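You operate a simulated robot arm through the tools that you are given. There is no shell and no other tool. Be economical: measure what you need, move in short steps, check, and stop when the job is done.

You run a simulated robot arm. Do the job below in one go: nothing can be reset, and whatever is moved stays where it is left.

## Task
Switch the mixer switch on. Fetch the ring from the desk right of the keyboard and set it on the sampler bench. Shut the right computer drawer. Open the left computer drawer, fetch the ink cartridge labelled "colour" from there and set it on the mixing bench top, then shut the drawer. Open the right sampler drawer, put the cartridge on the bench in front of the water unit away inside, then shut the drawer. Close the right wash drawer. Take the brown bottle from the bench in front of the water unit and put it on the table top. Close the left sink cupboard door. Switch the bath heat switch on. Open the mixer cupboard door, put the tub on the table top away on the top mixer cupboard shelf and shut the door again. Press the yellow button two times. Pull the spectrometer drawer open. The order is free. Set down upright: ink cartridge, brown bottle.

The check looks at the end state, three seconds after you hand in, the way a careful person would. Anything else that was tipped, shoved, dropped, spilled or broken makes it a failure.

## Robot
A 7-joint arm with a two-finger gripper on a trunk, on a base that drives. Base frame: it is fixed to the floor where the robot stands at the start and does not move with it; the origin is under the middle of the robot, x ahead of it, y to its left, z up; the surface under the hand at the start is at about z = 0.88. Readings come in m, degrees, newtons and seconds.
With the tool pointing down near the work surface it reaches from about 0.32 to 0.8 m from the robot's upright axis, wherever it stands. Its first joint turns from -166.0 to 166.0 degrees. Places, roughly: bath heat switch [-0.5, -1.8, 0.9]; brown bottle [-1.75, -1.5, 1]; cartridge [-1.5, -1.75, 1]; ink cartridge [0.5, 1.5, 0.75]; left computer drawer [0.5, 1.5, 0.7]; left sink cupboard door [-0.8, -1.4, 0.4]; mixer cupboard door [0.3, -0.6, 0.4]; mixer switch [0.5, -0.2, 0.9]; mixing bench top [0.7, -0.4, 0.9]; n2 drawer right [-0.9, 2.6, 0.7]; right computer drawer [0.3, 1.2, 0.7]; right sampler drawer [-0.9, 2.5, 0.7]; right wash drawer [-1.6, -1.4, 0.7]; ring (4x4x2 cm) [0.4, 0.3, 0.9]; sampler bench (34x13 cm) [-1.12, 2.38, 0.88]; spectrometer drawer [0.1, 2.5, 0.7]; table top [-2.2, 0.4, 0.9]; top mixer cupboard shelf [0.6, -0.6, 0.4]; tub (10x10x9 cm) [-2, 0.5, 0.9]; yellow button [-3.5, -1.4, 1.4]. Payload 2.45 kg.
The tool frame sits at the grasp point between the pads (the TCP): z along the fingers, y along the line on which they close. The tips reach 0.027 m beyond it. The gripper opens to 0.08 m. The gripper's body begins 0.054 m behind the TCP.
Orientation is that of the tool frame in the base frame, as [roll, pitch, yaw] about the fixed x, y, z axes, in that order (R = Rz(yaw) Ry(pitch) Rx(roll)). With the fingers straight down and closing along the base's y, the tool's x points along the base's -x, its y along +y and its z along -z.

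## Interface
- The arm moves only by the tool arm_command. Its argument "rows" is a list of rows, each a list of 7 numbers: the shift along the base's x, y, z in m, then the turn, a rotation vector about the base's x, y, z in degrees, then the gripper command, from -1 (shut) to 1 (fully open), values between in proportion. In form: [[tx, ty, tz, wx, wy, wz, grip], ...]. A call has 1 to 20 rows; each row is the pose to reach, as a shift and turn from the pose commanded when the call began. Each row takes 0.2 s and may step no farther than 0.05 m and 8.6 degrees from the row before; otherwise, or with a gripper value out of range, the whole call is refused. Where a pose cannot be reached the arm comes as near as it can. A force on the tool above 40 N (or 10 N above the force at the start of the call, whichever is more), or a blocked arm, ends the call early, and 0.2 s more pass. The fingers move at their own pace (about 0.153 m/s each) and stop on an object; they squeeze with about 24 N. The grip force told is the motor's: it shows also when the fingers shut on nothing. Time passes only in rows, and 0.2 s behind the last, so rows that repeat a pose let the fingers close. The reply holds the time, the measured pose of the TCP, the force on the tool along the base axes, the opening and the grip force, in the units named above and with some noise, with the torque about the TCP (base axes, N m) and any sound that the robot's microphone picked up.
- Cameras (640 x 400 px; columns grow to the right, rows downward): "scene" is now at [0.0459, 0.1207, 1.6175]; the picture's right is [-0.27, -0.96, 0.00], its down [-0.81, 0.23, -0.54] and it looks along [0.52, -0.14, -0.84] (base axes); focal length 214 px, centre (320, 200). "wrist" rides on the gripper at [0.063, 0.013, -0.079] in the tool frame; the picture's right is [-0.19, 0.98, 0.00], its down [-0.72, -0.14, -0.68] and it looks along [-0.67, -0.13, 0.73] (tool axes); focal length 226 px, centre (320, 200). There is no depth. A picture from a camera that has moved, and an enlarged one, comes with that camera's place and axes in the base frame and with its lens. The place of the scene camera against the robot may be out by one fixed shift of up to 0.012 m in any direction.
- get_image(camera): a new picture of that camera. No time passes.
- raise_lower(by): slides the trunk up (or, below 0, down) by that many m; the arm and the scene camera ride with it, the base frame stays. It gives what a move gives, with no picture.
- base_move(legs): drives the robot by 1 to 6 legs, each [ahead, turn to the left] in m and degrees, along the robot's own axes; the way and the turn of a leg run together, so that a leg with both is an arc; at most 1.5 m and 180 degrees a leg. The arm and the cameras ride along, it lands a little off, and it stops where it bumps. It gives what a move gives.
- aim_head(pan, tilt): turns the head with the scene camera to pan (to the left, within 120 degrees either way) and tilt (down, from -29 to 69), counted from straight ahead of the robot. It gives what a move gives.
- inspect(camera, box): a new picture of the part [left, top, right, bottom] of that camera's present view, enlarged. No time passes.
- finish_job(): hands the job in; it is judged then, once.

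Work in short steps. Places have to be worked out from the pictures, the camera data and where the tool is seen: move nearer, look again, correct. Check each grasp and each placing, and mend what went wrong. You have 556 turns and 346 pictures in all, those below and enlarged ones among them. Open the gripper and draw the arm clear of the work before you hand the job in, unless the task says otherwise; then end with one line.

The tools are called after "Call:" by a JSON object that holds its "op" and its "data". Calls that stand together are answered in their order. arm_command: Moves the arm, as the interface text tells. Its arguments: {"type":"object","properties":{"rows":{"type":"array","items":{"type":"array","items":{"type":"number"}}}},"required":["rows"]} The other tools are called the same way: raise_lower (by) slides the trunk up or down; base_move (legs) drives the base; aim_head (pan, tilt) turns the head that bears the scene camera; get_image (camera) takes a picture; inspect (camera, box) takes an enlarged picture of a part of a camera's view; finish_job () hands the job in.

At the start:

```text
clock: 0.0
tool_pos: [0.4837, 0.051, 1.2661]
orientation: [180.0, -0.1, -180.0]
ft_force: [-0.4, 0.1, 0.4]
ft_torque: [-0.01, -0.03, -0.01]
finger_gap: 0.0799
finger_force: 0.0
trunk travel left (down, up): [-0.25, 0.29]
robot x, y, heading: [0.0022, 0.0018, -0.0]
head pan, tilt: [-15.5, 57.4]
```

scene: 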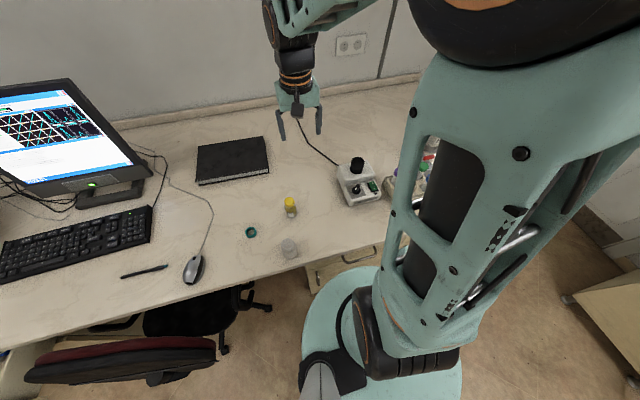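
wrist: 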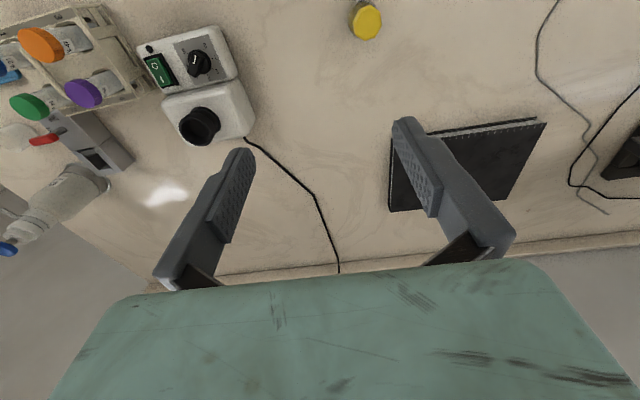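

The mixer with a green rocker sits near [0.48,-0.22,0.93] and the green ring near [0.43,0.28,0.89]. I'll look closer at both first.

Call:
{"op": "inspect", "data": {"camera": "wrist", "box": [120, 10, 280, 150]}}

Call:
{"op": "inspect", "data": {"camera": "scene", "box": [230, 140, 400, 270]}}

```text
2.86 times, centred on (200, 80) of wrist
camera zoom: at [0.4203, 0.0629, 1.3454], right [0.19, 0.98, 0.0], down [0.72, -0.14, 0.68], along [0.67, -0.13, -0.73], focal length 646 px, centre (663, 543)
```

zoom: 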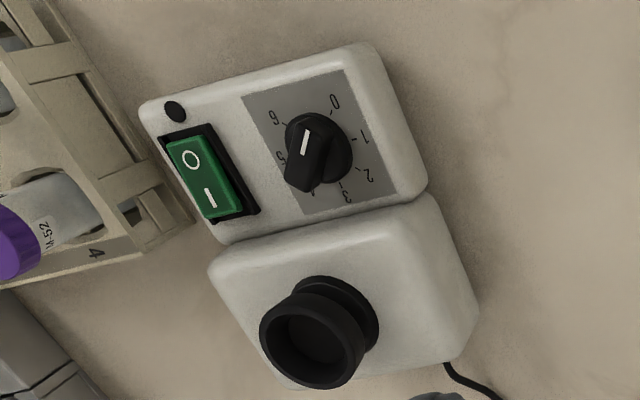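

```text
3.08 times, centred on (315, 205) of scene
camera zoom: at [0.0459, 0.1207, 1.6175], right [-0.27, -0.96, 0.0], down [-0.81, 0.23, -0.54], along [0.52, -0.14, -0.84], focal length 660 px, centre (335, 185)
```

zoom: 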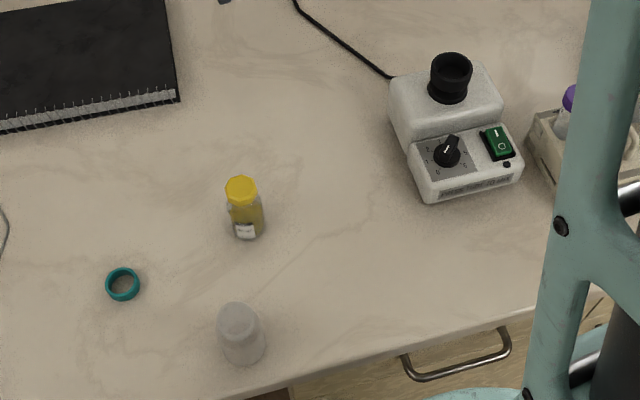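

The rocker's "I" end triangulates to about [0.474,-0.201,0.958]. I close the fingers and move above it.

Call:
{"op": "arm_command", "data": {"rows": [[-0.001, -0.031, -0.02, 0, 0, 0, -1], [-0.002, -0.063, -0.05, 0, 0, 0, -1], [-0.003, -0.095, -0.08, 0, 0, 0, -1], [-0.004, -0.127, -0.11, 0, 0, 0, -1], [-0.005, -0.159, -0.14, 0, 0, 0, -1], [-0.006, -0.19, -0.17, 0, 0, 0, -1], [-0.007, -0.222, -0.2, 0, 0, 0, -1], [-0.008, -0.252, -0.23, 0, 0, 0, -1], [-0.008, -0.252, -0.24, 0, 0, 0, -1]]}}

Call:
{"op": "get_image", "data": {"camera": "wrist"}}

Call:
{"op": "inspect", "data": {"camera": "scene", "box": [320, 130, 420, 220]}}

```text
clock: 2.0
tool_pos: [0.475, -0.2016, 1.0248]
orientation: [-180.0, 0.1, 180.0]
ft_force: [-0.4, 0.2, 0.9]
ft_torque: [-0.02, -0.01, 0.02]
finger_gap: 0.0001
finger_force: 24.2
trunk travel left (down, up): [-0.25, 0.29]
robot x, y, heading: [-0.0004, -0.0024, -0.1]
head pan, tilt: [-15.5, 57.4]
```

```text
341 pictures are left
camera wrist: at [0.4122, -0.1901, 1.1052], right [0.19, 0.98, 0.0], down [0.72, -0.14, 0.68], along [0.67, -0.13, -0.73], focal length 226 px, centre (320, 200)
```

wrist: 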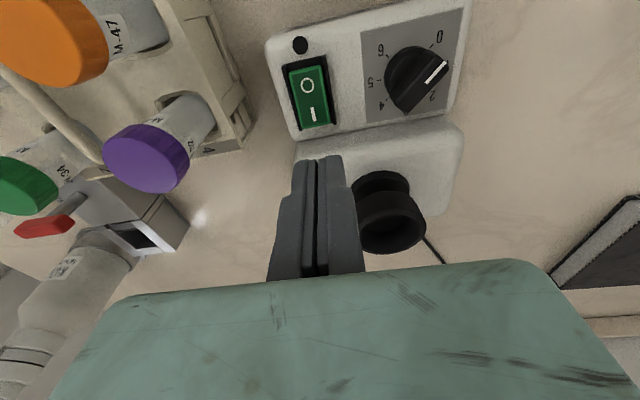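

```text
4.44 times, centred on (370, 175) of scene
camera zoom: at [0.046, 0.1205, 1.6175], right [-0.27, -0.96, 0.0], down [-0.81, 0.23, -0.54], along [0.52, -0.14, -0.84], focal length 953 px, centre (98, 311)
```

zoom: 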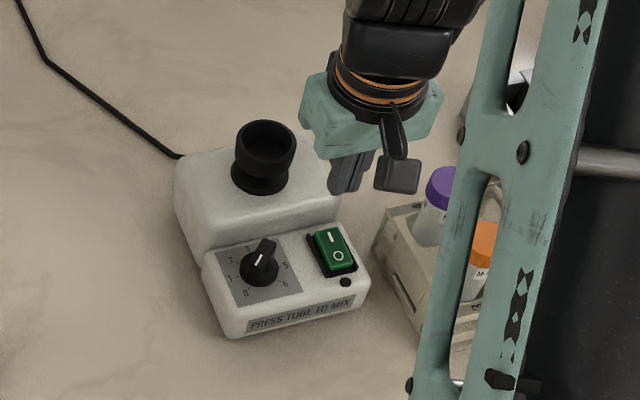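

Using both wrist views, the "I" end is nearer [0.477,-0.208,0.94]. I align and press down gently.

Call:
{"op": "arm_command", "data": {"rows": [[0.002, -0.007, -0.02, 0, 0, 0, -1], [0.002, -0.007, -0.045, 0, 0, 0, -1], [0.002, -0.007, -0.052, 0, 0, 0, -1], [0.002, -0.007, -0.057, 0, 0, 0, -1], [0.002, -0.007, -0.061, 0, 0, 0, -1], [0.002, -0.007, -0.065, 0, 0, 0, -1]]}}

Call:
{"op": "get_image", "data": {"camera": "wrist"}}

```text
clock: 3.4
tool_pos: [0.4778, -0.2081, 0.9605]
orientation: [-179.9, 0.0, -180.0]
ft_force: [0.5, 1.2, 0.0]
ft_torque: [0.03, 0.02, 0.0]
finger_gap: 0.0059
finger_force: 29.6
trunk travel left (down, up): [-0.25, 0.29]
robot x, y, heading: [-0.0003, 0.0024, -0.2]
head pan, tilt: [-15.5, 57.4]
```

```text
339 pictures are left
camera wrist: at [0.4141, -0.1961, 1.0409], right [0.19, 0.98, 0.0], down [0.72, -0.14, 0.68], along [0.67, -0.13, -0.73], focal length 226 px, centre (320, 200)
```

wrist: 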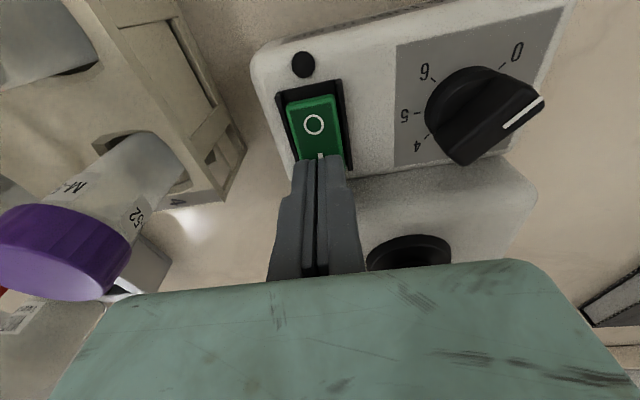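

No clear contact force yet though the fingers parted a little. I press a few mm further.

Call:
{"op": "arm_command", "data": {"rows": [[0, 0, -0.003, 0, 0, 0, -1], [0, 0, -0.006, 0, 0, 0, -1]]}}

Call:
{"op": "get_image", "data": {"camera": "wrist"}}

```text
clock: 4.1
tool_pos: [0.4791, -0.208, 0.9593]
orientation: [-179.8, 0.5, 179.9]
ft_force: [-2.5, 2.1, 18.0]
ft_torque: [0.03, 0.24, 0.05]
finger_gap: 0.006
finger_force: 29.8
trunk travel left (down, up): [-0.25, 0.29]
robot x, y, heading: [0.0013, -0.0001, -0.1]
head pan, tilt: [-15.5, 57.4]
heard: click
stopped in row 2: the force on the tool passed its limit at 43 N (the readings are from after the stop); the commanded pose is now the measured one
```

```text
338 pictures are left
camera wrist: at [0.4149, -0.1961, 1.038], right [0.19, 0.98, 0.0], down [0.71, -0.14, 0.69], along [0.68, -0.13, -0.73], focal length 226 px, centre (320, 200)
```

wrist: 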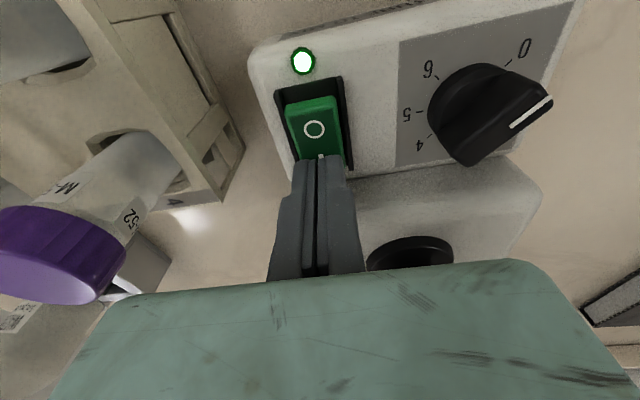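

A click, and the lamp is lit green: the mixer is on. I lift up and swing above the ring.

Call:
{"op": "arm_command", "data": {"rows": [[0, 0, 0.045, 0, 0, 0, -1], [0, 0, 0.09, 0, 0, 0, -1], [-0.004, 0.04, 0.11, 0, 0, 0, -0.5], [-0.01, 0.085, 0.11, 0, 0, 0, 0], [-0.014, 0.13, 0.11, 0, 0, 0, 0.3], [-0.018, 0.175, 0.11, 0, 0, 0, 0.6], [-0.022, 0.22, 0.11, 0, 0, 0, 1], [-0.026, 0.265, 0.11, 0, 0, 0, 1], [-0.03, 0.31, 0.11, 0, 0, 0, 1], [-0.034, 0.355, 0.11, 0, 0, 0, 1], [-0.038, 0.4, 0.11, 0, 0, 0, 1], [-0.042, 0.445, 0.11, 0, 0, 0, 1], [-0.046, 0.489, 0.11, 0, 0, 0, 1]]}}

Call:
{"op": "get_image", "data": {"camera": "wrist"}}

Call:
{"op": "get_image", "data": {"camera": "scene"}}

```text
clock: 6.9
tool_pos: [0.4324, 0.2802, 1.0662]
orientation: [-179.9, 0.4, 180.0]
ft_force: [1.2, 0.2, -0.6]
ft_torque: [0.0, 0.05, -0.02]
finger_gap: 0.0802
finger_force: 0.0
trunk travel left (down, up): [-0.25, 0.29]
robot x, y, heading: [0.0004, -0.0, -0.3]
head pan, tilt: [-15.5, 57.4]
```

```text
337 pictures are left
camera wrist: at [0.3695, 0.2919, 1.1455], right [0.19, 0.98, 0.0], down [0.71, -0.14, 0.69], along [0.67, -0.13, -0.73], focal length 226 px, centre (320, 200)
```

wrist: 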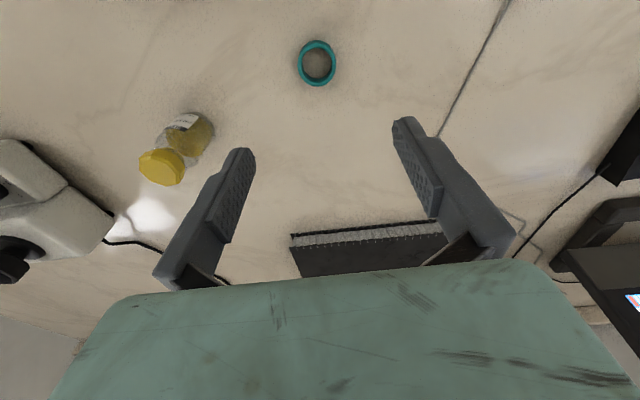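

```text
336 pictures are left
camera scene: at [0.0459, 0.1216, 1.6174], right [-0.27, -0.96, 0.0], down [-0.81, 0.23, -0.54], along [0.52, -0.14, -0.84], focal length 214 px, centre (320, 200)
```

scene: 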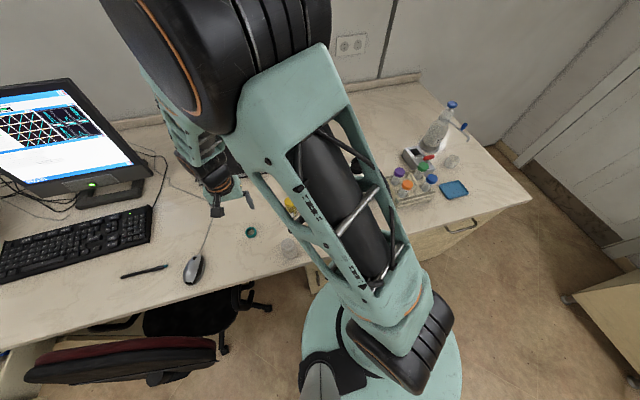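

The ring is at about [0.422,0.279]; I descend over it with the fingers wide.

Call:
{"op": "arm_command", "data": {"rows": [[-0.01, -0.001, -0.04, 0, 0, 0, 1], [-0.01, -0.001, -0.085, 0, 0, 0, 1], [-0.01, -0.001, -0.12, 0, 0, 0, 1]]}}

Call:
{"op": "get_image", "data": {"camera": "wrist"}}

```text
clock: 7.7
tool_pos: [0.4253, 0.2799, 0.9476]
orientation: [-179.8, 0.5, -180.0]
ft_force: [0.4, 1.0, 0.2]
ft_torque: [0.01, 0.02, 0.01]
finger_gap: 0.0803
finger_force: 0.1
trunk travel left (down, up): [-0.25, 0.29]
robot x, y, heading: [0.0023, -0.0014, 0.0]
head pan, tilt: [-15.5, 57.4]
```

```text
335 pictures are left
camera wrist: at [0.3607, 0.2919, 1.026], right [0.19, 0.98, 0.0], down [0.71, -0.14, 0.69], along [0.67, -0.13, -0.73], focal length 226 px, centre (320, 200)
```

wrist: 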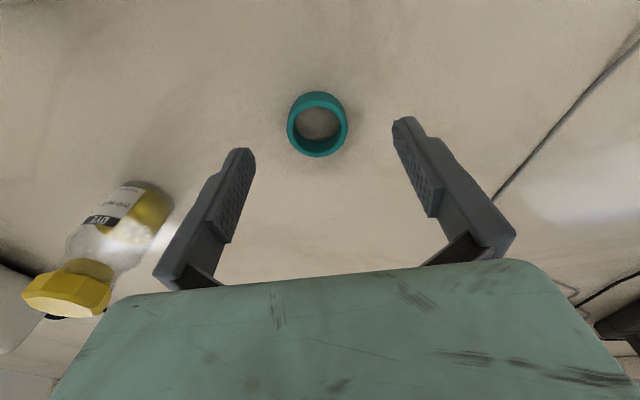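

Ring confirmed at [0.4215,0.279]. I lower to grasp height and close.

Call:
{"op": "arm_command", "data": {"rows": [[-0.002, -0.001, -0.02, 0, 0, 0, 1], [-0.002, -0.001, -0.038, 0, 0, 0, 1], [-0.002, -0.001, -0.038, 0, 0, 0, 0.2], [-0.002, -0.001, -0.038, 0, 0, 0, -1], [-0.002, -0.001, -0.038, 0, 0, 0, -1], [-0.002, -0.001, 0.0, 0, 0, 0, -1], [-0.002, -0.001, 0.045, 0, 0, 0, -1]]}}

Call:
{"op": "get_image", "data": {"camera": "wrist"}}

```text
clock: 8.3
tool_pos: [0.421, 0.2792, 0.9186]
orientation: [179.9, 0.3, -179.9]
ft_force: [-8.0, 1.0, 11.1]
ft_torque: [0.44, 0.4, 0.26]
finger_gap: 0.0764
finger_force: 0.1
trunk travel left (down, up): [-0.25, 0.29]
robot x, y, heading: [0.0004, -0.0013, 0.3]
head pan, tilt: [-15.5, 57.4]
stopped in row 2: the force on the tool passed its limit at 61 N (the readings are from after the stop); the commanded pose is now the measured one
```

```text
334 pictures are left
camera wrist: at [0.3573, 0.2918, 0.9973], right [0.19, 0.98, 0.0], down [0.71, -0.14, 0.69], along [0.67, -0.13, -0.73], focal length 226 px, centre (320, 200)
```

wrist: 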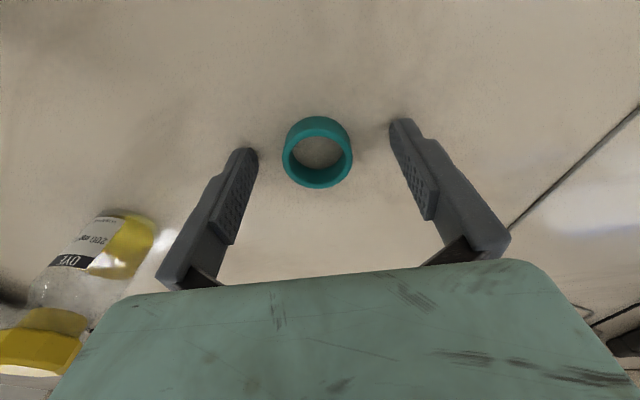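

The tips touched the table at about 0.885–0.89. I close at this height, slightly back in x, then lift.

Call:
{"op": "arm_command", "data": {"rows": [[-0.003, 0, 0.0, 0, 0, 0, 1], [-0.003, 0, 0.0, 0, 0, 0, 0.2], [-0.003, 0, 0.0, 0, 0, 0, -1], [-0.003, 0, 0.0, 0, 0, 0, -1], [-0.003, 0, 0.03, 0, 0, 0, -1], [-0.003, 0, 0.075, 0, 0, 0, -1]]}}

Call:
{"op": "get_image", "data": {"camera": "wrist"}}

```text
clock: 9.7
tool_pos: [0.4192, 0.277, 0.9905]
orientation: [180.0, 0.4, -179.9]
ft_force: [0.3, -0.1, 0.2]
ft_torque: [0.02, -0.07, -0.03]
finger_gap: 0.0308
finger_force: 23.7
trunk travel left (down, up): [-0.25, 0.29]
robot x, y, heading: [-0.0014, -0.0003, -0.0]
head pan, tilt: [-15.5, 57.4]
```

```text
333 pictures are left
camera wrist: at [0.3544, 0.2902, 1.0706], right [0.19, 0.98, 0.0], down [0.71, -0.14, 0.69], along [0.67, -0.13, -0.73], focal length 226 px, centre (320, 200)
```

wrist: 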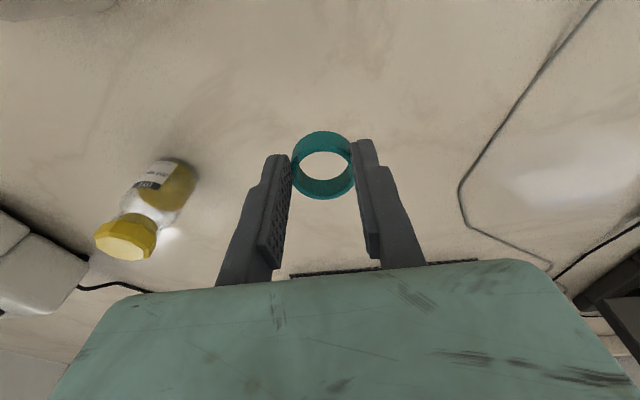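

The ring is held. I raise and tuck the arm a bit, then look around with the head for the drive.

Call:
{"op": "arm_command", "data": {"rows": [[0, 0, 0.05, 0, 0, 0, -1], [0, 0, 0.1, 0, 0, 0, -1], [0, 0, 0.15, 0, 0, 0, -1], [-0.04, -0.03, 0.16, 0, 0, 0, -1], [-0.06, -0.07, 0.17, 0, 0, 0, -1], [-0.08, -0.11, 0.17, 0, 0, 0, -1], [-0.08, -0.15, 0.17, 0, 0, 0, -1], [-0.08, -0.19, 0.17, 0, 0, 0, -1], [-0.08, -0.23, 0.17, 0, 0, 0, -1], [-0.08, -0.27, 0.17, 0, 0, 0, -1]]}}

Call:
{"op": "aim_head", "data": {"pan": 60, "tilt": 25}}

Call:
{"op": "get_image", "data": {"camera": "scene"}}

Call:
{"op": "aim_head", "data": {"pan": 118, "tilt": 25}}

Call:
{"op": "get_image", "data": {"camera": "scene"}}

Call:
{"op": "aim_head", "data": {"pan": -110, "tilt": 25}}

Call:
{"op": "get_image", "data": {"camera": "scene"}}

```text
refused: row 4 steps farther than a row can; nothing moved
```

```text
clock: 11.2
tool_pos: [0.4182, 0.2772, 0.9903]
orientation: [-179.9, 0.5, -180.0]
ft_force: [-1.3, -1.0, -0.5]
ft_torque: [0.02, -0.01, 0.01]
finger_gap: 0.0313
finger_force: 23.8
trunk travel left (down, up): [-0.25, 0.29]
robot x, y, heading: [-0.0005, 0.0016, 0.1]
head pan, tilt: [60.0, 25.0]
```

```text
332 pictures are left
camera scene: at [0.025, 0.2192, 1.6644], right [0.87, -0.5, 0.0], down [-0.21, -0.37, -0.91], along [0.45, 0.78, -0.42], focal length 214 px, centre (320, 200)
```

scene: 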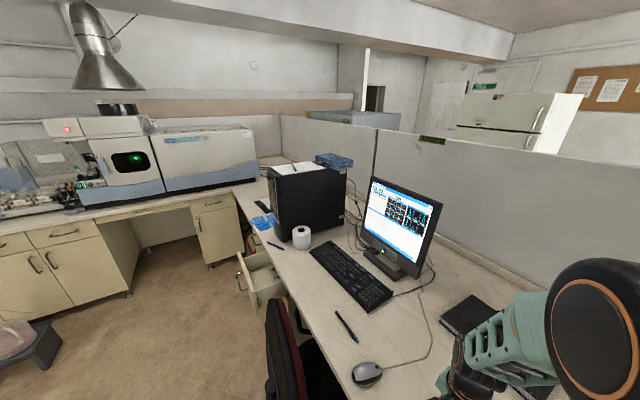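

```text
clock: 12.5
tool_pos: [0.4182, 0.28, 0.9897]
orientation: [-179.9, 0.5, -180.0]
ft_force: [-0.4, 0.8, -0.1]
ft_torque: [0.03, -0.02, 0.0]
finger_gap: 0.031
finger_force: 24.2
trunk travel left (down, up): [-0.25, 0.29]
robot x, y, heading: [0.0004, -0.0013, 0.1]
head pan, tilt: [118.0, 25.0]
```

```text
331 pictures are left
camera scene: at [-0.0643, 0.2208, 1.6645], right [0.88, 0.47, 0.0], down [0.2, -0.37, -0.91], along [-0.43, 0.8, -0.42], focal length 214 px, centre (320, 200)
```

scene: 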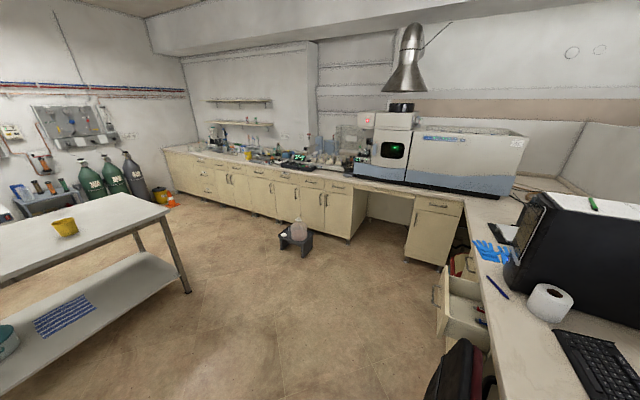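

```text
clock: 15.7
tool_pos: [0.4194, 0.2783, 0.9907]
orientation: [-179.9, 0.6, 180.0]
ft_force: [-0.7, -0.2, -1.0]
ft_torque: [0.02, 0.0, 0.01]
finger_gap: 0.0309
finger_force: 23.6
trunk travel left (down, up): [-0.25, 0.29]
robot x, y, heading: [0.0004, 0.001, -0.1]
head pan, tilt: [-110.0, 25.0]
```

```text
330 pictures are left
camera scene: at [-0.0526, 0.0528, 1.6645], right [-0.94, 0.34, 0.0], down [0.14, 0.4, -0.91], along [-0.31, -0.85, -0.42], focal length 214 px, centre (320, 200)
```

scene: 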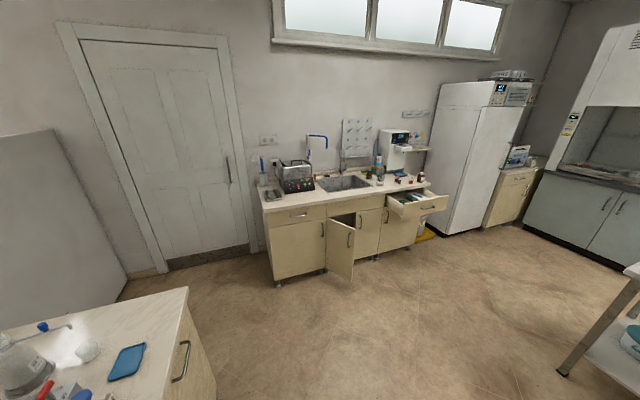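

The room layout is clear. I raise and tuck the arm, then drive toward the sampler bench along the free floor, left of which a stool with a jug stands near [-1.3,1.9].

Call:
{"op": "arm_command", "data": {"rows": [[0, 0, 0.048, 0, 0, 0, -1], [0, 0, 0.096, 0, 0, 0, -1], [0, 0, 0.144, 0, 0, 0, -1], [-0.03, -0.03, 0.16, 0, 0, 0, -1], [-0.05, -0.07, 0.17, 0, 0, 0, -1], [-0.05, -0.115, 0.17, 0, 0, 0, -1], [-0.05, -0.16, 0.17, 0, 0, 0, -1], [-0.05, -0.205, 0.17, 0, 0, 0, -1], [-0.05, -0.25, 0.17, 0, 0, 0, -1], [-0.05, -0.28, 0.17, 0, 0, 0, -1]]}}

Call:
{"op": "aim_head", "data": {"pan": 0, "tilt": 30}}

Call:
{"op": "base_move", "data": {"legs": [[0, 114], [1.2, 0]]}}

Call:
{"op": "get_image", "data": {"camera": "scene"}}

```text
clock: 17.9
tool_pos: [0.3702, 0.0002, 1.1588]
orientation: [-179.9, -0.2, -179.9]
ft_force: [-0.9, 0.8, 0.6]
ft_torque: [-0.01, -0.02, 0.01]
finger_gap: 0.031
finger_force: 24.1
trunk travel left (down, up): [-0.25, 0.29]
robot x, y, heading: [-0.001, 0.0033, 0.0]
head pan, tilt: [-110.0, 25.0]
```

```text
clock: 19.8
tool_pos: [0.3701, 0.0004, 1.1572]
orientation: [-179.8, -0.4, 180.0]
ft_force: [-0.3, 0.1, 0.1]
ft_torque: [0.03, 0.02, 0.0]
finger_gap: 0.0312
finger_force: 24.8
trunk travel left (down, up): [-0.25, 0.29]
robot x, y, heading: [0.0005, -0.0024, -0.1]
head pan, tilt: [0.0, 30.0]
```

```text
clock: 24.2
tool_pos: [-0.0501, 0.3679, 1.1505]
orientation: [-179.7, -1.5, -82.3]
ft_force: [0.5, 0.0, 0.1]
ft_torque: [0.0, 0.05, -0.01]
finger_gap: 0.031
finger_force: 23.8
trunk travel left (down, up): [-0.25, 0.29]
robot x, y, heading: [-0.0011, -0.0008, 96.3]
head pan, tilt: [0.0, 30.0]
stopped in leg 1: the robot was blocked; the commanded pose is now the measured one
```

```text
329 pictures are left
camera scene: at [-0.055, -0.062, 1.7095], right [-0.32, -0.95, 0.0], down [0.05, -0.02, -1.0], along [0.95, -0.32, 0.05], focal length 214 px, centre (320, 200)
```

scene: 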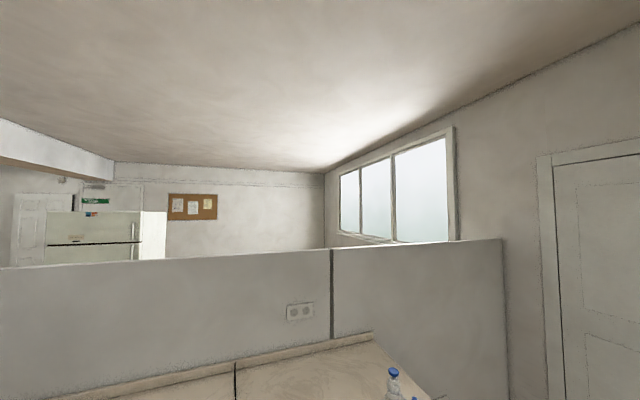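

The turn was blocked at heading 96° and the head isn't pointing where told. I re-aim the head and look.

Call:
{"op": "aim_head", "data": {"pan": 60, "tilt": 40}}

Call:
{"op": "get_image", "data": {"camera": "scene"}}

Call:
{"op": "get_image", "data": {"camera": "wrist"}}

```text
clock: 25.5
tool_pos: [-0.0499, 0.3662, 1.1502]
orientation: [-179.8, -1.6, -82.2]
ft_force: [0.0, 0.0, 0.2]
ft_torque: [0.03, 0.02, 0.03]
finger_gap: 0.031
finger_force: 24.7
trunk travel left (down, up): [-0.25, 0.29]
robot x, y, heading: [-0.0022, -0.0005, 96.4]
head pan, tilt: [60.0, 40.0]
```

```text
328 pictures are left
camera scene: at [-0.0552, -0.0584, 1.7144], right [-0.28, -0.96, 0.0], down [0.1, -0.03, -0.99], along [0.95, -0.28, 0.11], focal length 214 px, centre (320, 200)
```

scene: 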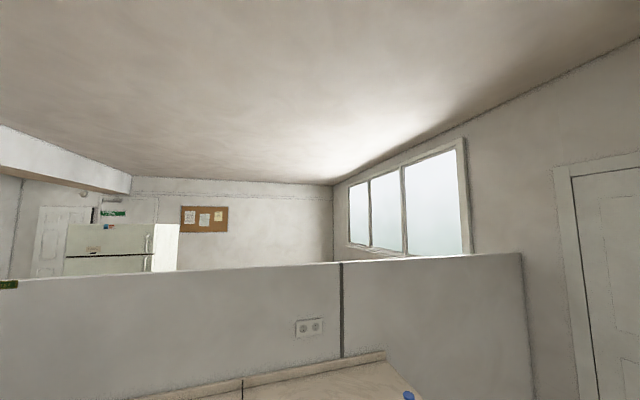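

```text
327 pictures are left
camera wrist: at [-0.055, 0.3035, 1.232], right [-1.0, 0.06, -0.01], down [0.04, 0.75, 0.66], along [0.04, 0.66, -0.75], focal length 226 px, centre (320, 200)
```

wrist: 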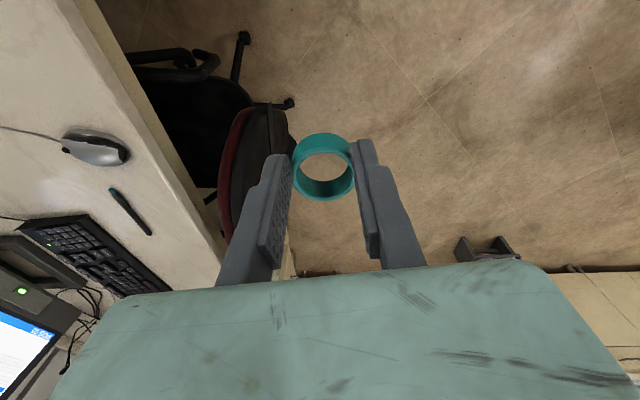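

The folded arm seems to be jamming the head. I extend the hand forward and up a bit to free it.

Call:
{"op": "arm_command", "data": {"rows": [[-0.02, 0.03, 0.0, 0, 0, 0, -1], [-0.03, 0.07, 0.0, 0, 0, 0, -1], [-0.04, 0.11, 0.0, 0, 0, 0, -1], [-0.04, 0.11, 0.0, 0, 0, 0, -1]]}}

Call:
{"op": "aim_head", "data": {"pan": 0, "tilt": 50}}

Call:
{"op": "get_image", "data": {"camera": "scene"}}

```text
clock: 26.5
tool_pos: [-0.0933, 0.4751, 1.1555]
orientation: [-179.8, -0.9, -82.1]
ft_force: [-0.2, 1.3, -1.0]
ft_torque: [-0.03, 0.01, 0.01]
finger_gap: 0.0311
finger_force: 24.2
trunk travel left (down, up): [-0.25, 0.29]
robot x, y, heading: [-0.0001, -0.0008, 96.2]
head pan, tilt: [60.0, 40.0]
```

```text
clock: 27.8
tool_pos: [-0.0927, 0.4748, 1.154]
orientation: [-179.7, -0.8, -82.2]
ft_force: [0.1, 0.0, -0.2]
ft_torque: [-0.04, 0.02, -0.02]
finger_gap: 0.0311
finger_force: 23.7
trunk travel left (down, up): [-0.25, 0.29]
robot x, y, heading: [-0.0032, 0.0023, 96.5]
head pan, tilt: [0.0, 50.0]
```

```text
326 pictures are left
camera scene: at [-0.1472, 0.0423, 1.627], right [0.99, 0.11, 0.0], down [0.09, -0.76, -0.64], along [-0.07, 0.64, -0.77], focal length 214 px, centre (320, 200)
```

scene: 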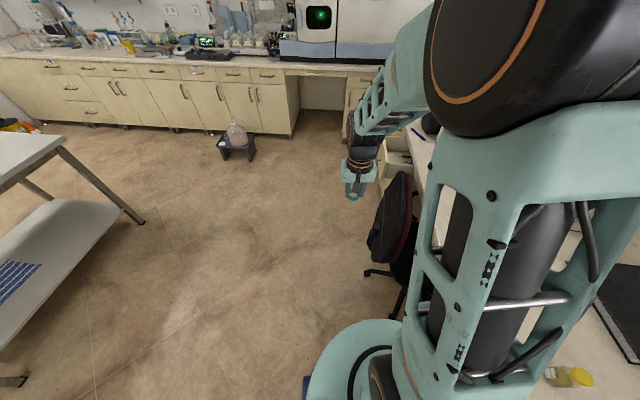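

The head is free now. I turn to about 113° and drive 1.2 m along the free floor, then look again.

Call:
{"op": "base_move", "data": {"legs": [[0, 17], [1.2, 0]]}}

Call:
{"op": "get_image", "data": {"camera": "scene"}}

```text
clock: 28.5
tool_pos: [-0.0933, 0.4757, 1.1551]
orientation: [-179.9, -0.9, -82.1]
ft_force: [0.3, 0.1, 0.9]
ft_torque: [-0.02, 0.0, 0.0]
finger_gap: 0.0313
finger_force: 24.2
trunk travel left (down, up): [-0.25, 0.29]
robot x, y, heading: [0.0003, 0.0023, 96.5]
head pan, tilt: [0.0, 50.0]
stopped in leg 1: the robot was blocked; the commanded pose is now the measured one
```

```text
325 pictures are left
camera scene: at [-0.1471, 0.0421, 1.627], right [0.99, 0.11, 0.0], down [0.09, -0.76, -0.64], along [-0.07, 0.64, -0.77], focal length 214 px, centre (320, 200)
```

scene: 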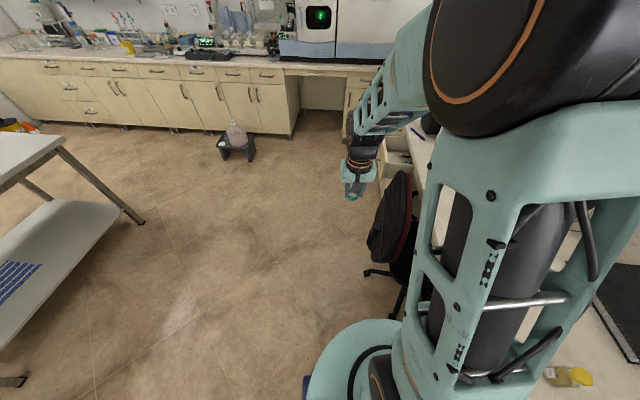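

The base corner seems to be against the desk. I drive straight ahead a bit (moving slightly away from the desk), then turn.

Call:
{"op": "base_move", "data": {"legs": [[0.25, 0]]}}

Call:
{"op": "base_move", "data": {"legs": [[0, 30]]}}

Call:
{"op": "get_image", "data": {"camera": "scene"}}

```text
clock: 30.3
tool_pos: [-0.1211, 0.7199, 1.1538]
orientation: [-179.8, -1.0, -82.0]
ft_force: [0.0, 0.1, -0.4]
ft_torque: [-0.05, -0.01, -0.01]
finger_gap: 0.031
finger_force: 24.3
trunk travel left (down, up): [-0.25, 0.29]
robot x, y, heading: [-0.0259, 0.2452, 96.7]
head pan, tilt: [0.0, 50.0]
```

```text
clock: 31.4
tool_pos: [-0.1565, 0.7117, 1.1547]
orientation: [-179.8, -0.9, -77.7]
ft_force: [0.0, -0.2, -1.3]
ft_torque: [-0.01, 0.02, 0.0]
finger_gap: 0.0311
finger_force: 24.0
trunk travel left (down, up): [-0.25, 0.29]
robot x, y, heading: [-0.0268, 0.2477, 99.7]
head pan, tilt: [0.0, 50.0]
stopped in leg 1: the robot was blocked; the commanded pose is now the measured one
```

```text
324 pictures are left
camera scene: at [-0.1773, 0.2779, 1.627], right [0.99, 0.17, 0.0], down [0.13, -0.75, -0.64], along [-0.11, 0.63, -0.77], focal length 214 px, centre (320, 200)
```

scene: 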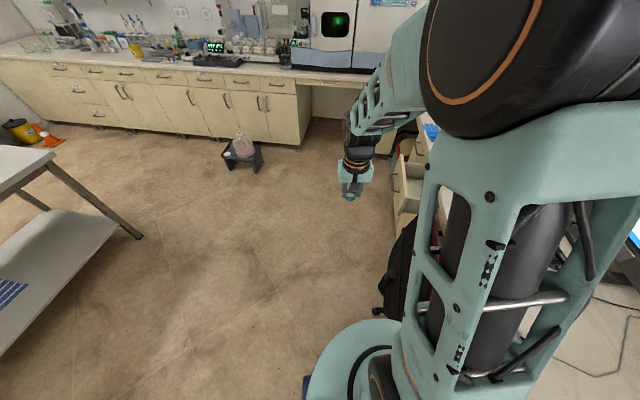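

Still blocked at the rear right. I'll turn right to ~45°, back away from the desk, and then turn freely.

Call:
{"op": "base_move", "data": {"legs": [[0, -50], [-0.55, 0], [0, 65]]}}

Call:
{"op": "get_image", "data": {"camera": "scene"}}

```text
clock: 39.7
tool_pos: [-0.6179, 0.2393, 1.1549]
orientation: [-179.7, -1.0, -64.3]
ft_force: [0.3, -0.4, -0.1]
ft_torque: [-0.04, 0.02, -0.02]
finger_gap: 0.031
finger_force: 24.5
trunk travel left (down, up): [-0.25, 0.29]
robot x, y, heading: [-0.3872, -0.1839, 113.2]
head pan, tilt: [0.0, 50.0]
```

```text
323 pictures are left
camera scene: at [-0.5394, -0.1875, 1.627], right [0.92, 0.39, 0.0], down [0.3, -0.7, -0.64], along [-0.25, 0.59, -0.77], focal length 214 px, centre (320, 200)
```

scene: 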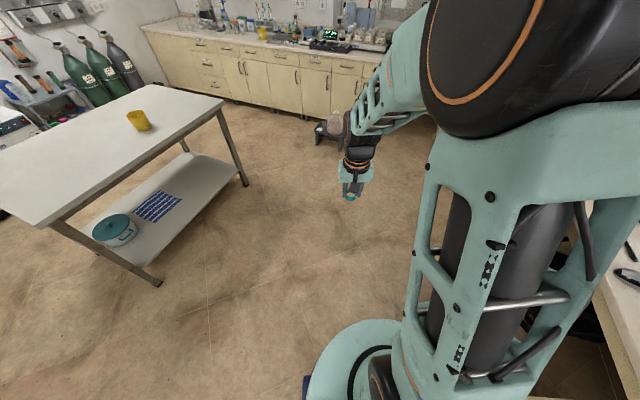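

Free now. I turn to ~100° and drive toward the sampler bench.

Call:
{"op": "base_move", "data": {"legs": [[0, -13], [1.4, 0]]}}

Call:
{"op": "get_image", "data": {"camera": "scene"}}

```text
clock: 47.6
tool_pos: [-0.7358, 1.69, 1.1535]
orientation: [-179.8, -1.0, -79.0]
ft_force: [-0.4, 0.1, -0.3]
ft_torque: [-0.01, -0.04, -0.01]
finger_gap: 0.0311
finger_force: 24.2
trunk travel left (down, up): [-0.25, 0.29]
robot x, y, heading: [-0.6173, 1.2232, 98.6]
head pan, tilt: [0.0, 50.0]
```

```text
322 pictures are left
camera scene: at [-0.7662, 1.2575, 1.627], right [0.99, 0.15, 0.0], down [0.11, -0.76, -0.64], along [-0.1, 0.64, -0.77], focal length 214 px, centre (320, 200)
```

scene: 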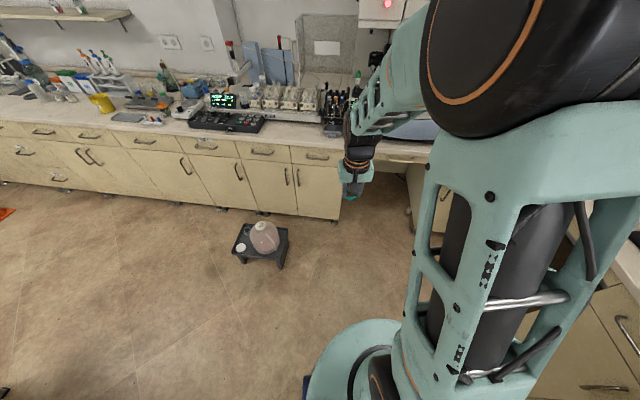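

Stool's right edge is at x≈-1.12; bench front edge y≈2.3. I drive 0.5 m on.

Call:
{"op": "base_move", "data": {"legs": [[0.5, 0], [0, -4]]}}

Call:
{"op": "aim_head", "data": {"pan": 35, "tilt": 45}}

Call:
{"op": "get_image", "data": {"camera": "scene"}}

Call:
{"op": "get_image", "data": {"camera": "wrist"}}

```text
clock: 51.1
tool_pos: [-0.78, 2.1983, 1.1548]
orientation: [-179.8, -0.9, -82.8]
ft_force: [-0.5, 0.5, -0.1]
ft_torque: [0.0, -0.01, -0.01]
finger_gap: 0.0312
finger_force: 24.1
trunk travel left (down, up): [-0.25, 0.29]
robot x, y, heading: [-0.6946, 1.7225, 94.6]
head pan, tilt: [0.0, 50.0]
```

```text
clock: 52.1
tool_pos: [-0.7784, 2.1992, 1.1545]
orientation: [-179.8, -1.0, -82.8]
ft_force: [0.5, 0.5, -0.5]
ft_torque: [0.0, 0.01, 0.04]
finger_gap: 0.0311
finger_force: 24.4
trunk travel left (down, up): [-0.25, 0.29]
robot x, y, heading: [-0.6941, 1.7231, 94.7]
head pan, tilt: [35.0, 45.0]
```

```text
321 pictures are left
camera scene: at [-0.885, 1.7551, 1.6339], right [0.77, 0.64, 0.0], down [0.45, -0.55, -0.71], along [-0.45, 0.54, -0.71], focal length 214 px, centre (320, 200)
```

scene: 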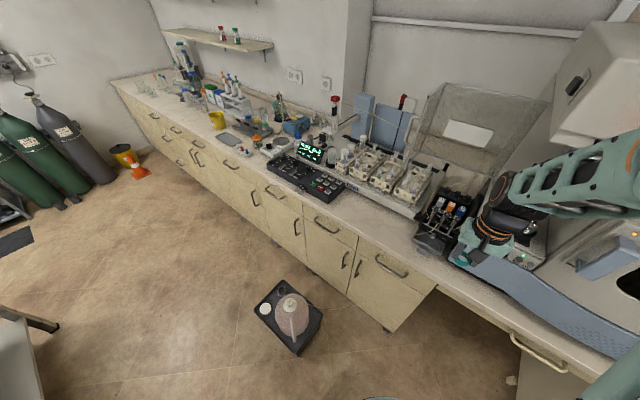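

```text
320 pictures are left
camera wrist: at [-0.7845, 2.1351, 1.2354], right [-1.0, 0.07, -0.01], down [0.05, 0.74, 0.67], along [0.05, 0.67, -0.74], focal length 226 px, centre (320, 200)
```

wrist: 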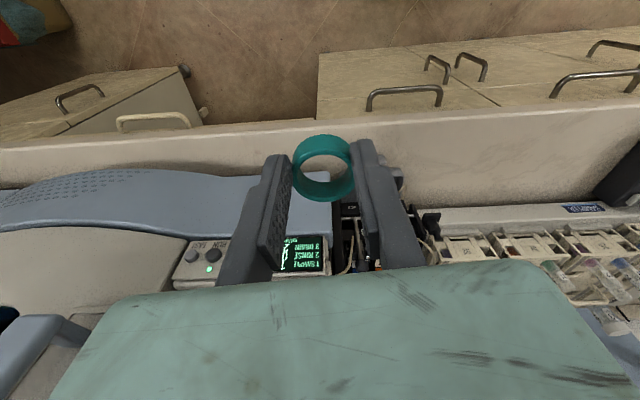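

The bench strip in front of the sampler is clear (front edge y≈2.29, sampler front y≈2.5). I move the ring above [-1.04,2.38].

Call:
{"op": "arm_command", "data": {"rows": [[-0.037, 0.026, 0, 0, 0, 0, -1], [-0.074, 0.052, 0, 0, 0, 0, -1], [-0.111, 0.078, 0, 0, 0, 0, -1], [-0.148, 0.104, 0, 0, 0, 0, -1], [-0.185, 0.13, 0, 0, 0, 0, -1], [-0.222, 0.156, 0, 0, 0, 0, -1], [-0.262, 0.181, 0, 0, 0, 0, -1], [-0.262, 0.181, -0.045, 0, 0, 0, -1], [-0.262, 0.181, -0.09, 0, 0, 0, -1], [-0.262, 0.181, -0.135, 0, 0, 0, -1], [-0.262, 0.181, -0.18, 0, 0, 0, -1]]}}

Call:
{"op": "get_image", "data": {"camera": "wrist"}}

```text
clock: 54.5
tool_pos: [-1.0447, 2.3803, 0.9742]
orientation: [-179.8, -0.9, -82.8]
ft_force: [-0.5, 0.7, 0.0]
ft_torque: [0.01, 0.0, 0.01]
finger_gap: 0.0311
finger_force: 24.4
trunk travel left (down, up): [-0.25, 0.29]
robot x, y, heading: [-0.6955, 1.7257, 94.7]
head pan, tilt: [35.0, 45.0]
```

```text
319 pictures are left
camera wrist: at [-1.049, 2.3159, 1.0547], right [-1.0, 0.07, -0.01], down [0.05, 0.74, 0.67], along [0.05, 0.67, -0.74], focal length 226 px, centre (320, 200)
```

wrist: 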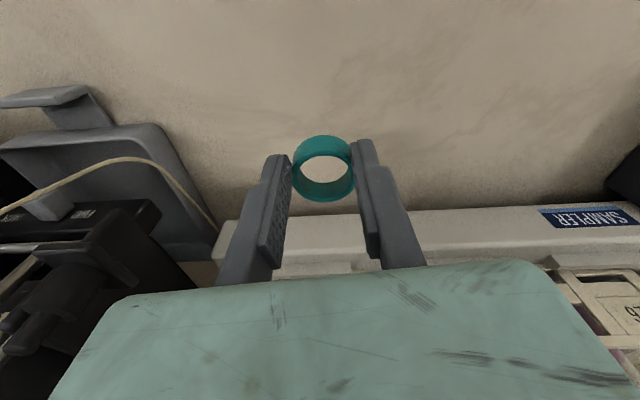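

Clear bench below, labelled SAMPLER. I lower until contact and release.

Call:
{"op": "arm_command", "data": {"rows": [[0, 0, -0.03, 0, 0, 0, -1], [0, 0, -0.05, 0, 0, 0, -1], [0, 0, -0.055, 0, 0, 0, -1], [0, 0, -0.058, 0, 0, 0, -1], [0, 0, -0.061, 0, 0, 0, -1], [0, 0, -0.064, 0, 0, 0, -1]]}}

```text
clock: 55.9
tool_pos: [-1.0419, 2.3792, 0.9143]
orientation: [-180.0, -0.6, -82.8]
ft_force: [-0.3, -2.1, 23.8]
ft_torque: [0.39, 0.07, 0.05]
finger_gap: 0.0312
finger_force: 23.4
trunk travel left (down, up): [-0.25, 0.29]
robot x, y, heading: [-0.6944, 1.7246, 94.4]
head pan, tilt: [35.0, 45.0]
```

Contact made at TCP z≈0.914. I open a little and lift straight up.

Call:
{"op": "arm_command", "data": {"rows": [[0, 0, 0.002, 0, 0, 0, 0], [0, 0, 0.002, 0, 0, 0, 0.3], [0, 0, 0.03, 0, 0, 0, 0.3], [0, 0, 0.075, 0, 0, 0, 0.3], [0, 0, 0.12, 0, 0, 0, 0.3]]}}

Call:
{"op": "get_image", "data": {"camera": "wrist"}}

```text
clock: 57.1
tool_pos: [-1.0416, 2.3789, 1.0296]
orientation: [-179.9, -1.0, -82.8]
ft_force: [-0.6, -0.2, -0.5]
ft_torque: [-0.03, 0.01, -0.03]
finger_gap: 0.052
finger_force: 0.0
trunk travel left (down, up): [-0.25, 0.29]
robot x, y, heading: [-0.6947, 1.7246, 94.6]
head pan, tilt: [35.0, 45.0]
```

```text
318 pictures are left
camera wrist: at [-1.0461, 2.3154, 1.1103], right [-1.0, 0.07, -0.01], down [0.05, 0.74, 0.67], along [0.05, 0.67, -0.74], focal length 226 px, centre (320, 200)
```

wrist: 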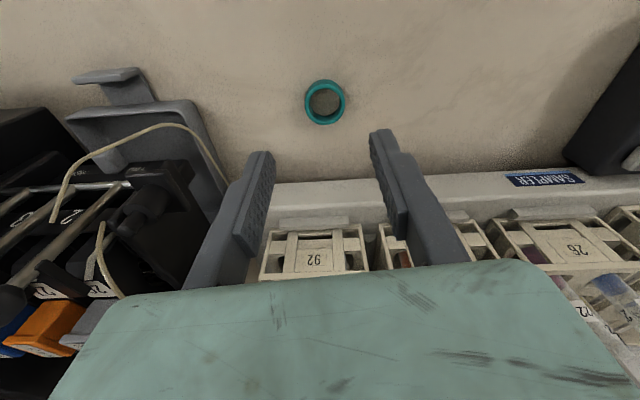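

The ring stands on the bench. Next I'll open the right sampler drawer now so it's ready: back up, and turn the tool to horizontal (pointing +y, closing vertically).

Call:
{"op": "base_move", "data": {"legs": [[-0.3, 0], [0, -4.6]]}}

Call:
{"op": "arm_command", "data": {"rows": [[0.02, 0, 0, 0, 0, 8.3, 0.3], [0.04, 0, 0, 0, 0, 16.6, 0], [0.06, 0, 0, 0, 0, 24.9, -0.3], [0.08, 0, 0, 0, 0, 33.2, -0.6], [0.1, 0, 0, 0, 0, 41.5, -1], [0.12, 0, 0, 0, 0, 49.8, -1], [0.14, 0, 0, 0, 0, 58.1, -1], [0.14, 0, 0, 0, 0, 66.4, -1], [0.14, 0, 0, 0, 0, 74.7, -1], [0.14, 0, 0, 0, 0, 83, -1]]}}

```text
clock: 59.6
tool_pos: [-0.9669, 2.1016, 1.0295]
orientation: [-179.7, -1.1, -87.1]
ft_force: [0.0, -0.2, -0.3]
ft_torque: [-0.01, 0.0, -0.02]
finger_gap: 0.052
finger_force: 0.1
trunk travel left (down, up): [-0.25, 0.29]
robot x, y, heading: [-0.6669, 1.4237, 90.2]
head pan, tilt: [35.0, 45.0]
```

```text
clock: 61.8
tool_pos: [-0.8259, 2.1011, 1.0296]
orientation: [-179.8, -0.9, -4.0]
ft_force: [0.1, -0.4, 0.4]
ft_torque: [0.04, 0.02, 0.01]
finger_gap: 0.0002
finger_force: 23.9
trunk travel left (down, up): [-0.25, 0.29]
robot x, y, heading: [-0.667, 1.4199, 90.3]
head pan, tilt: [35.0, 45.0]
```

Now tilt the tool to point toward the bench (+y).

Call:
{"op": "arm_command", "data": {"rows": [[0, -0.01, 0, 8.2, 0, 0, -1], [0, -0.02, 0, 16.4, 0, 0, -1], [0, -0.03, 0, 24.6, 0, 0, -1], [0, -0.04, 0, 32.8, 0, 0, -1], [0, -0.05, 0, 41, 0, 0, -1], [0, -0.05, 0, 49.2, 0, 0, -1], [0, -0.05, 0, 57.4, 0, 0, -1], [0, -0.05, 0, 65.6, 0, 0, -1], [0, -0.05, 0, 73.8, 0, 0, -1], [0, -0.05, 0, 82, 0, 0, -1], [0, -0.05, 0, 90, 0, 0, -1]]}}

Call:
{"op": "get_image", "data": {"camera": "wrist"}}

Call:
{"op": "get_image", "data": {"camera": "scene"}}

```text
clock: 64.2
tool_pos: [-0.8265, 2.0514, 1.0286]
orientation: [-89.7, 4.1, -0.9]
ft_force: [0.5, 0.1, -1.0]
ft_torque: [0.01, 0.01, 0.04]
finger_gap: 0.0
finger_force: 23.8
trunk travel left (down, up): [-0.25, 0.29]
robot x, y, heading: [-0.6696, 1.4221, 90.3]
head pan, tilt: [35.0, 45.0]
```

```text
317 pictures are left
camera wrist: at [-0.7651, 1.9711, 1.0125], right [-0.26, 0.01, -0.96], down [-0.72, -0.67, 0.19], along [-0.65, 0.74, 0.18], focal length 226 px, centre (320, 200)
```

wrist: 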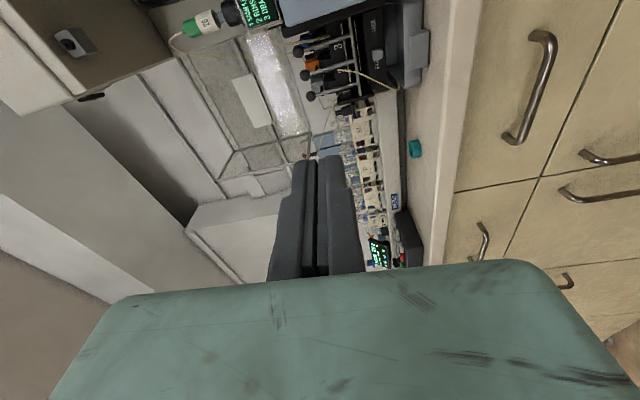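

```text
316 pictures are left
camera scene: at [-0.8572, 1.4678, 1.6339], right [0.82, 0.58, 0.0], down [0.41, -0.58, -0.71], along [-0.41, 0.58, -0.71], focal length 214 px, centre (320, 200)
```

scene: 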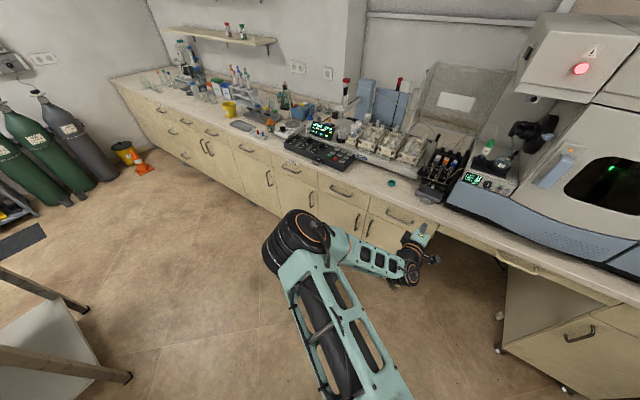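

Handle of the right sampler drawer triangulates to ≈[-0.94,2.32,0.747]. I lower the trunk 0.2 m and line up in front of it with open fingers.

Call:
{"op": "raise_lower", "data": {"by": -0.2}}

Call:
{"op": "arm_command", "data": {"rows": [[-0.03, 0, -0.02, 0, -2, 0, 0], [-0.06, 0.03, -0.04, 0, -4, 0, 0.5], [-0.09, 0.06, -0.06, 0, -4, 0, 1], [-0.114, 0.1, -0.08, 0, -4, 0, 1], [-0.114, 0.14, -0.082, 0, -4, 0, 1]]}}

Call:
{"op": "get_image", "data": {"camera": "wrist"}}

Call:
{"op": "get_image", "data": {"camera": "scene"}}

```text
clock: 66.4
tool_pos: [-0.8273, 2.0519, 0.8291]
orientation: [-89.9, 4.1, -0.9]
ft_force: [0.1, 0.3, 1.0]
ft_torque: [0.05, 0.01, 0.03]
finger_gap: 0.0
finger_force: 23.6
trunk travel left (down, up): [-0.05, 0.49]
robot x, y, heading: [-0.6701, 1.422, 90.3]
head pan, tilt: [35.0, 45.0]
```

```text
refused: row 4 steps farther than a row can; nothing moved
```

```text
315 pictures are left
camera wrist: at [-0.765, 1.971, 0.8124], right [-0.26, 0.01, -0.96], down [-0.72, -0.67, 0.19], along [-0.65, 0.74, 0.18], focal length 226 px, centre (320, 200)
```

wrist: 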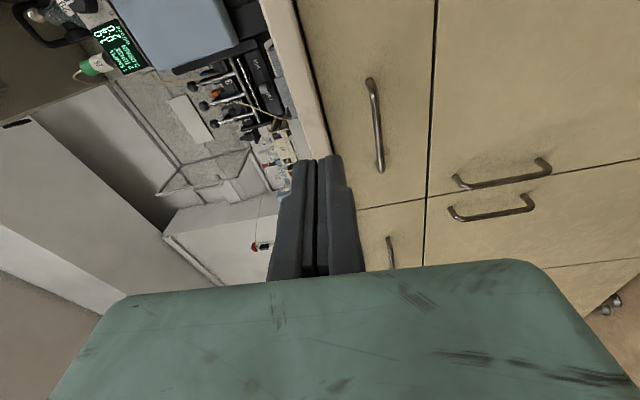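

```text
314 pictures are left
camera scene: at [-0.8572, 1.4676, 1.434], right [0.82, 0.58, 0.0], down [0.41, -0.58, -0.71], along [-0.41, 0.58, -0.71], focal length 214 px, centre (320, 200)
```

scene: 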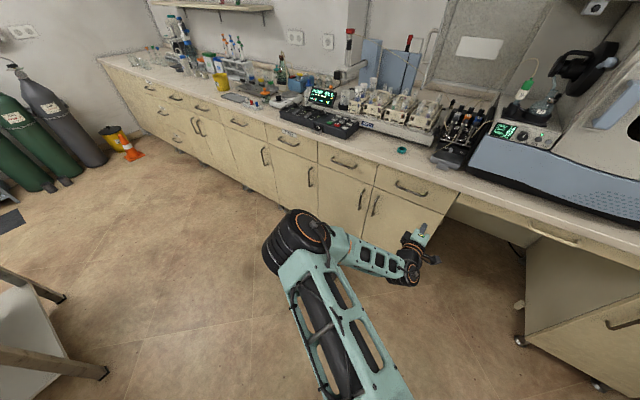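

Refined handle: [-0.94,2.322,0.768]. I move in front of it with fingers open, in shorter rows.

Call:
{"op": "arm_command", "data": {"rows": [[-0.03, 0.01, -0.02, 0, -2, 0, 0], [-0.06, 0.03, -0.035, 0, -4, 0, 0.5], [-0.09, 0.06, -0.05, 0, -4, 0, 1], [-0.113, 0.09, -0.06, 0, -4, 0, 1], [-0.113, 0.13, -0.061, 0, -4, 0, 1], [-0.113, 0.17, -0.061, 0, -4, 0, 1]]}}

Call:
{"op": "get_image", "data": {"camera": "wrist"}}

Call:
{"op": "inspect", "data": {"camera": "scene", "box": [350, 150, 470, 270]}}

```text
clock: 67.8
tool_pos: [-0.9404, 2.2212, 0.7671]
orientation: [-89.8, 0.0, -1.0]
ft_force: [0.2, -0.5, 0.5]
ft_torque: [-0.02, 0.0, -0.03]
finger_gap: 0.0801
finger_force: 0.1
trunk travel left (down, up): [-0.05, 0.49]
robot x, y, heading: [-0.6705, 1.4221, 89.9]
head pan, tilt: [35.0, 45.0]
```

```text
313 pictures are left
camera wrist: at [-0.8791, 2.1405, 0.7541], right [-0.2, 0.01, -0.98], down [-0.73, -0.67, 0.14], along [-0.66, 0.74, 0.14], focal length 226 px, centre (320, 200)
```

wrist: 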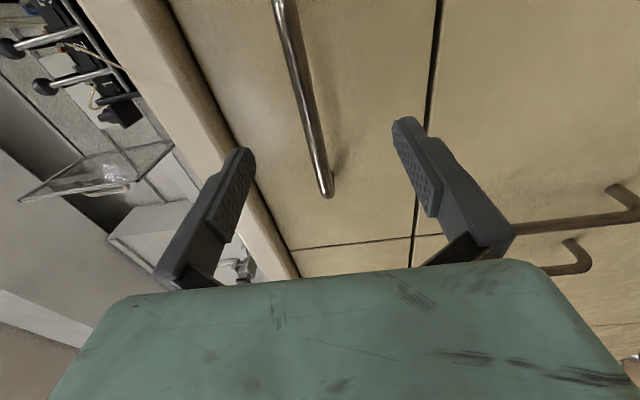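

```text
3.33 times, centred on (410, 210) of scene
camera zoom: at [-0.8573, 1.4673, 1.4338], right [0.82, 0.58, 0.0], down [0.41, -0.58, -0.71], along [-0.41, 0.58, -0.71], focal length 715 px, centre (20, 167)
```

zoom: 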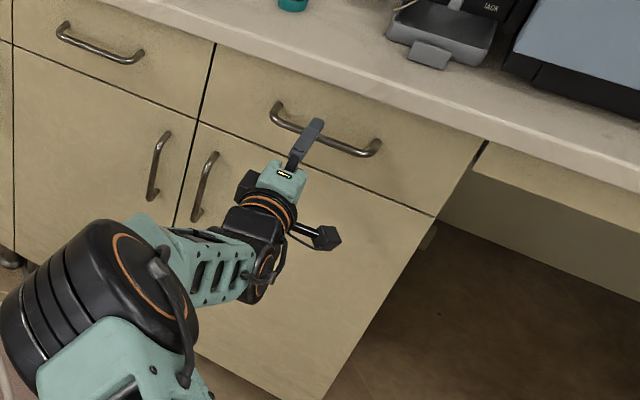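

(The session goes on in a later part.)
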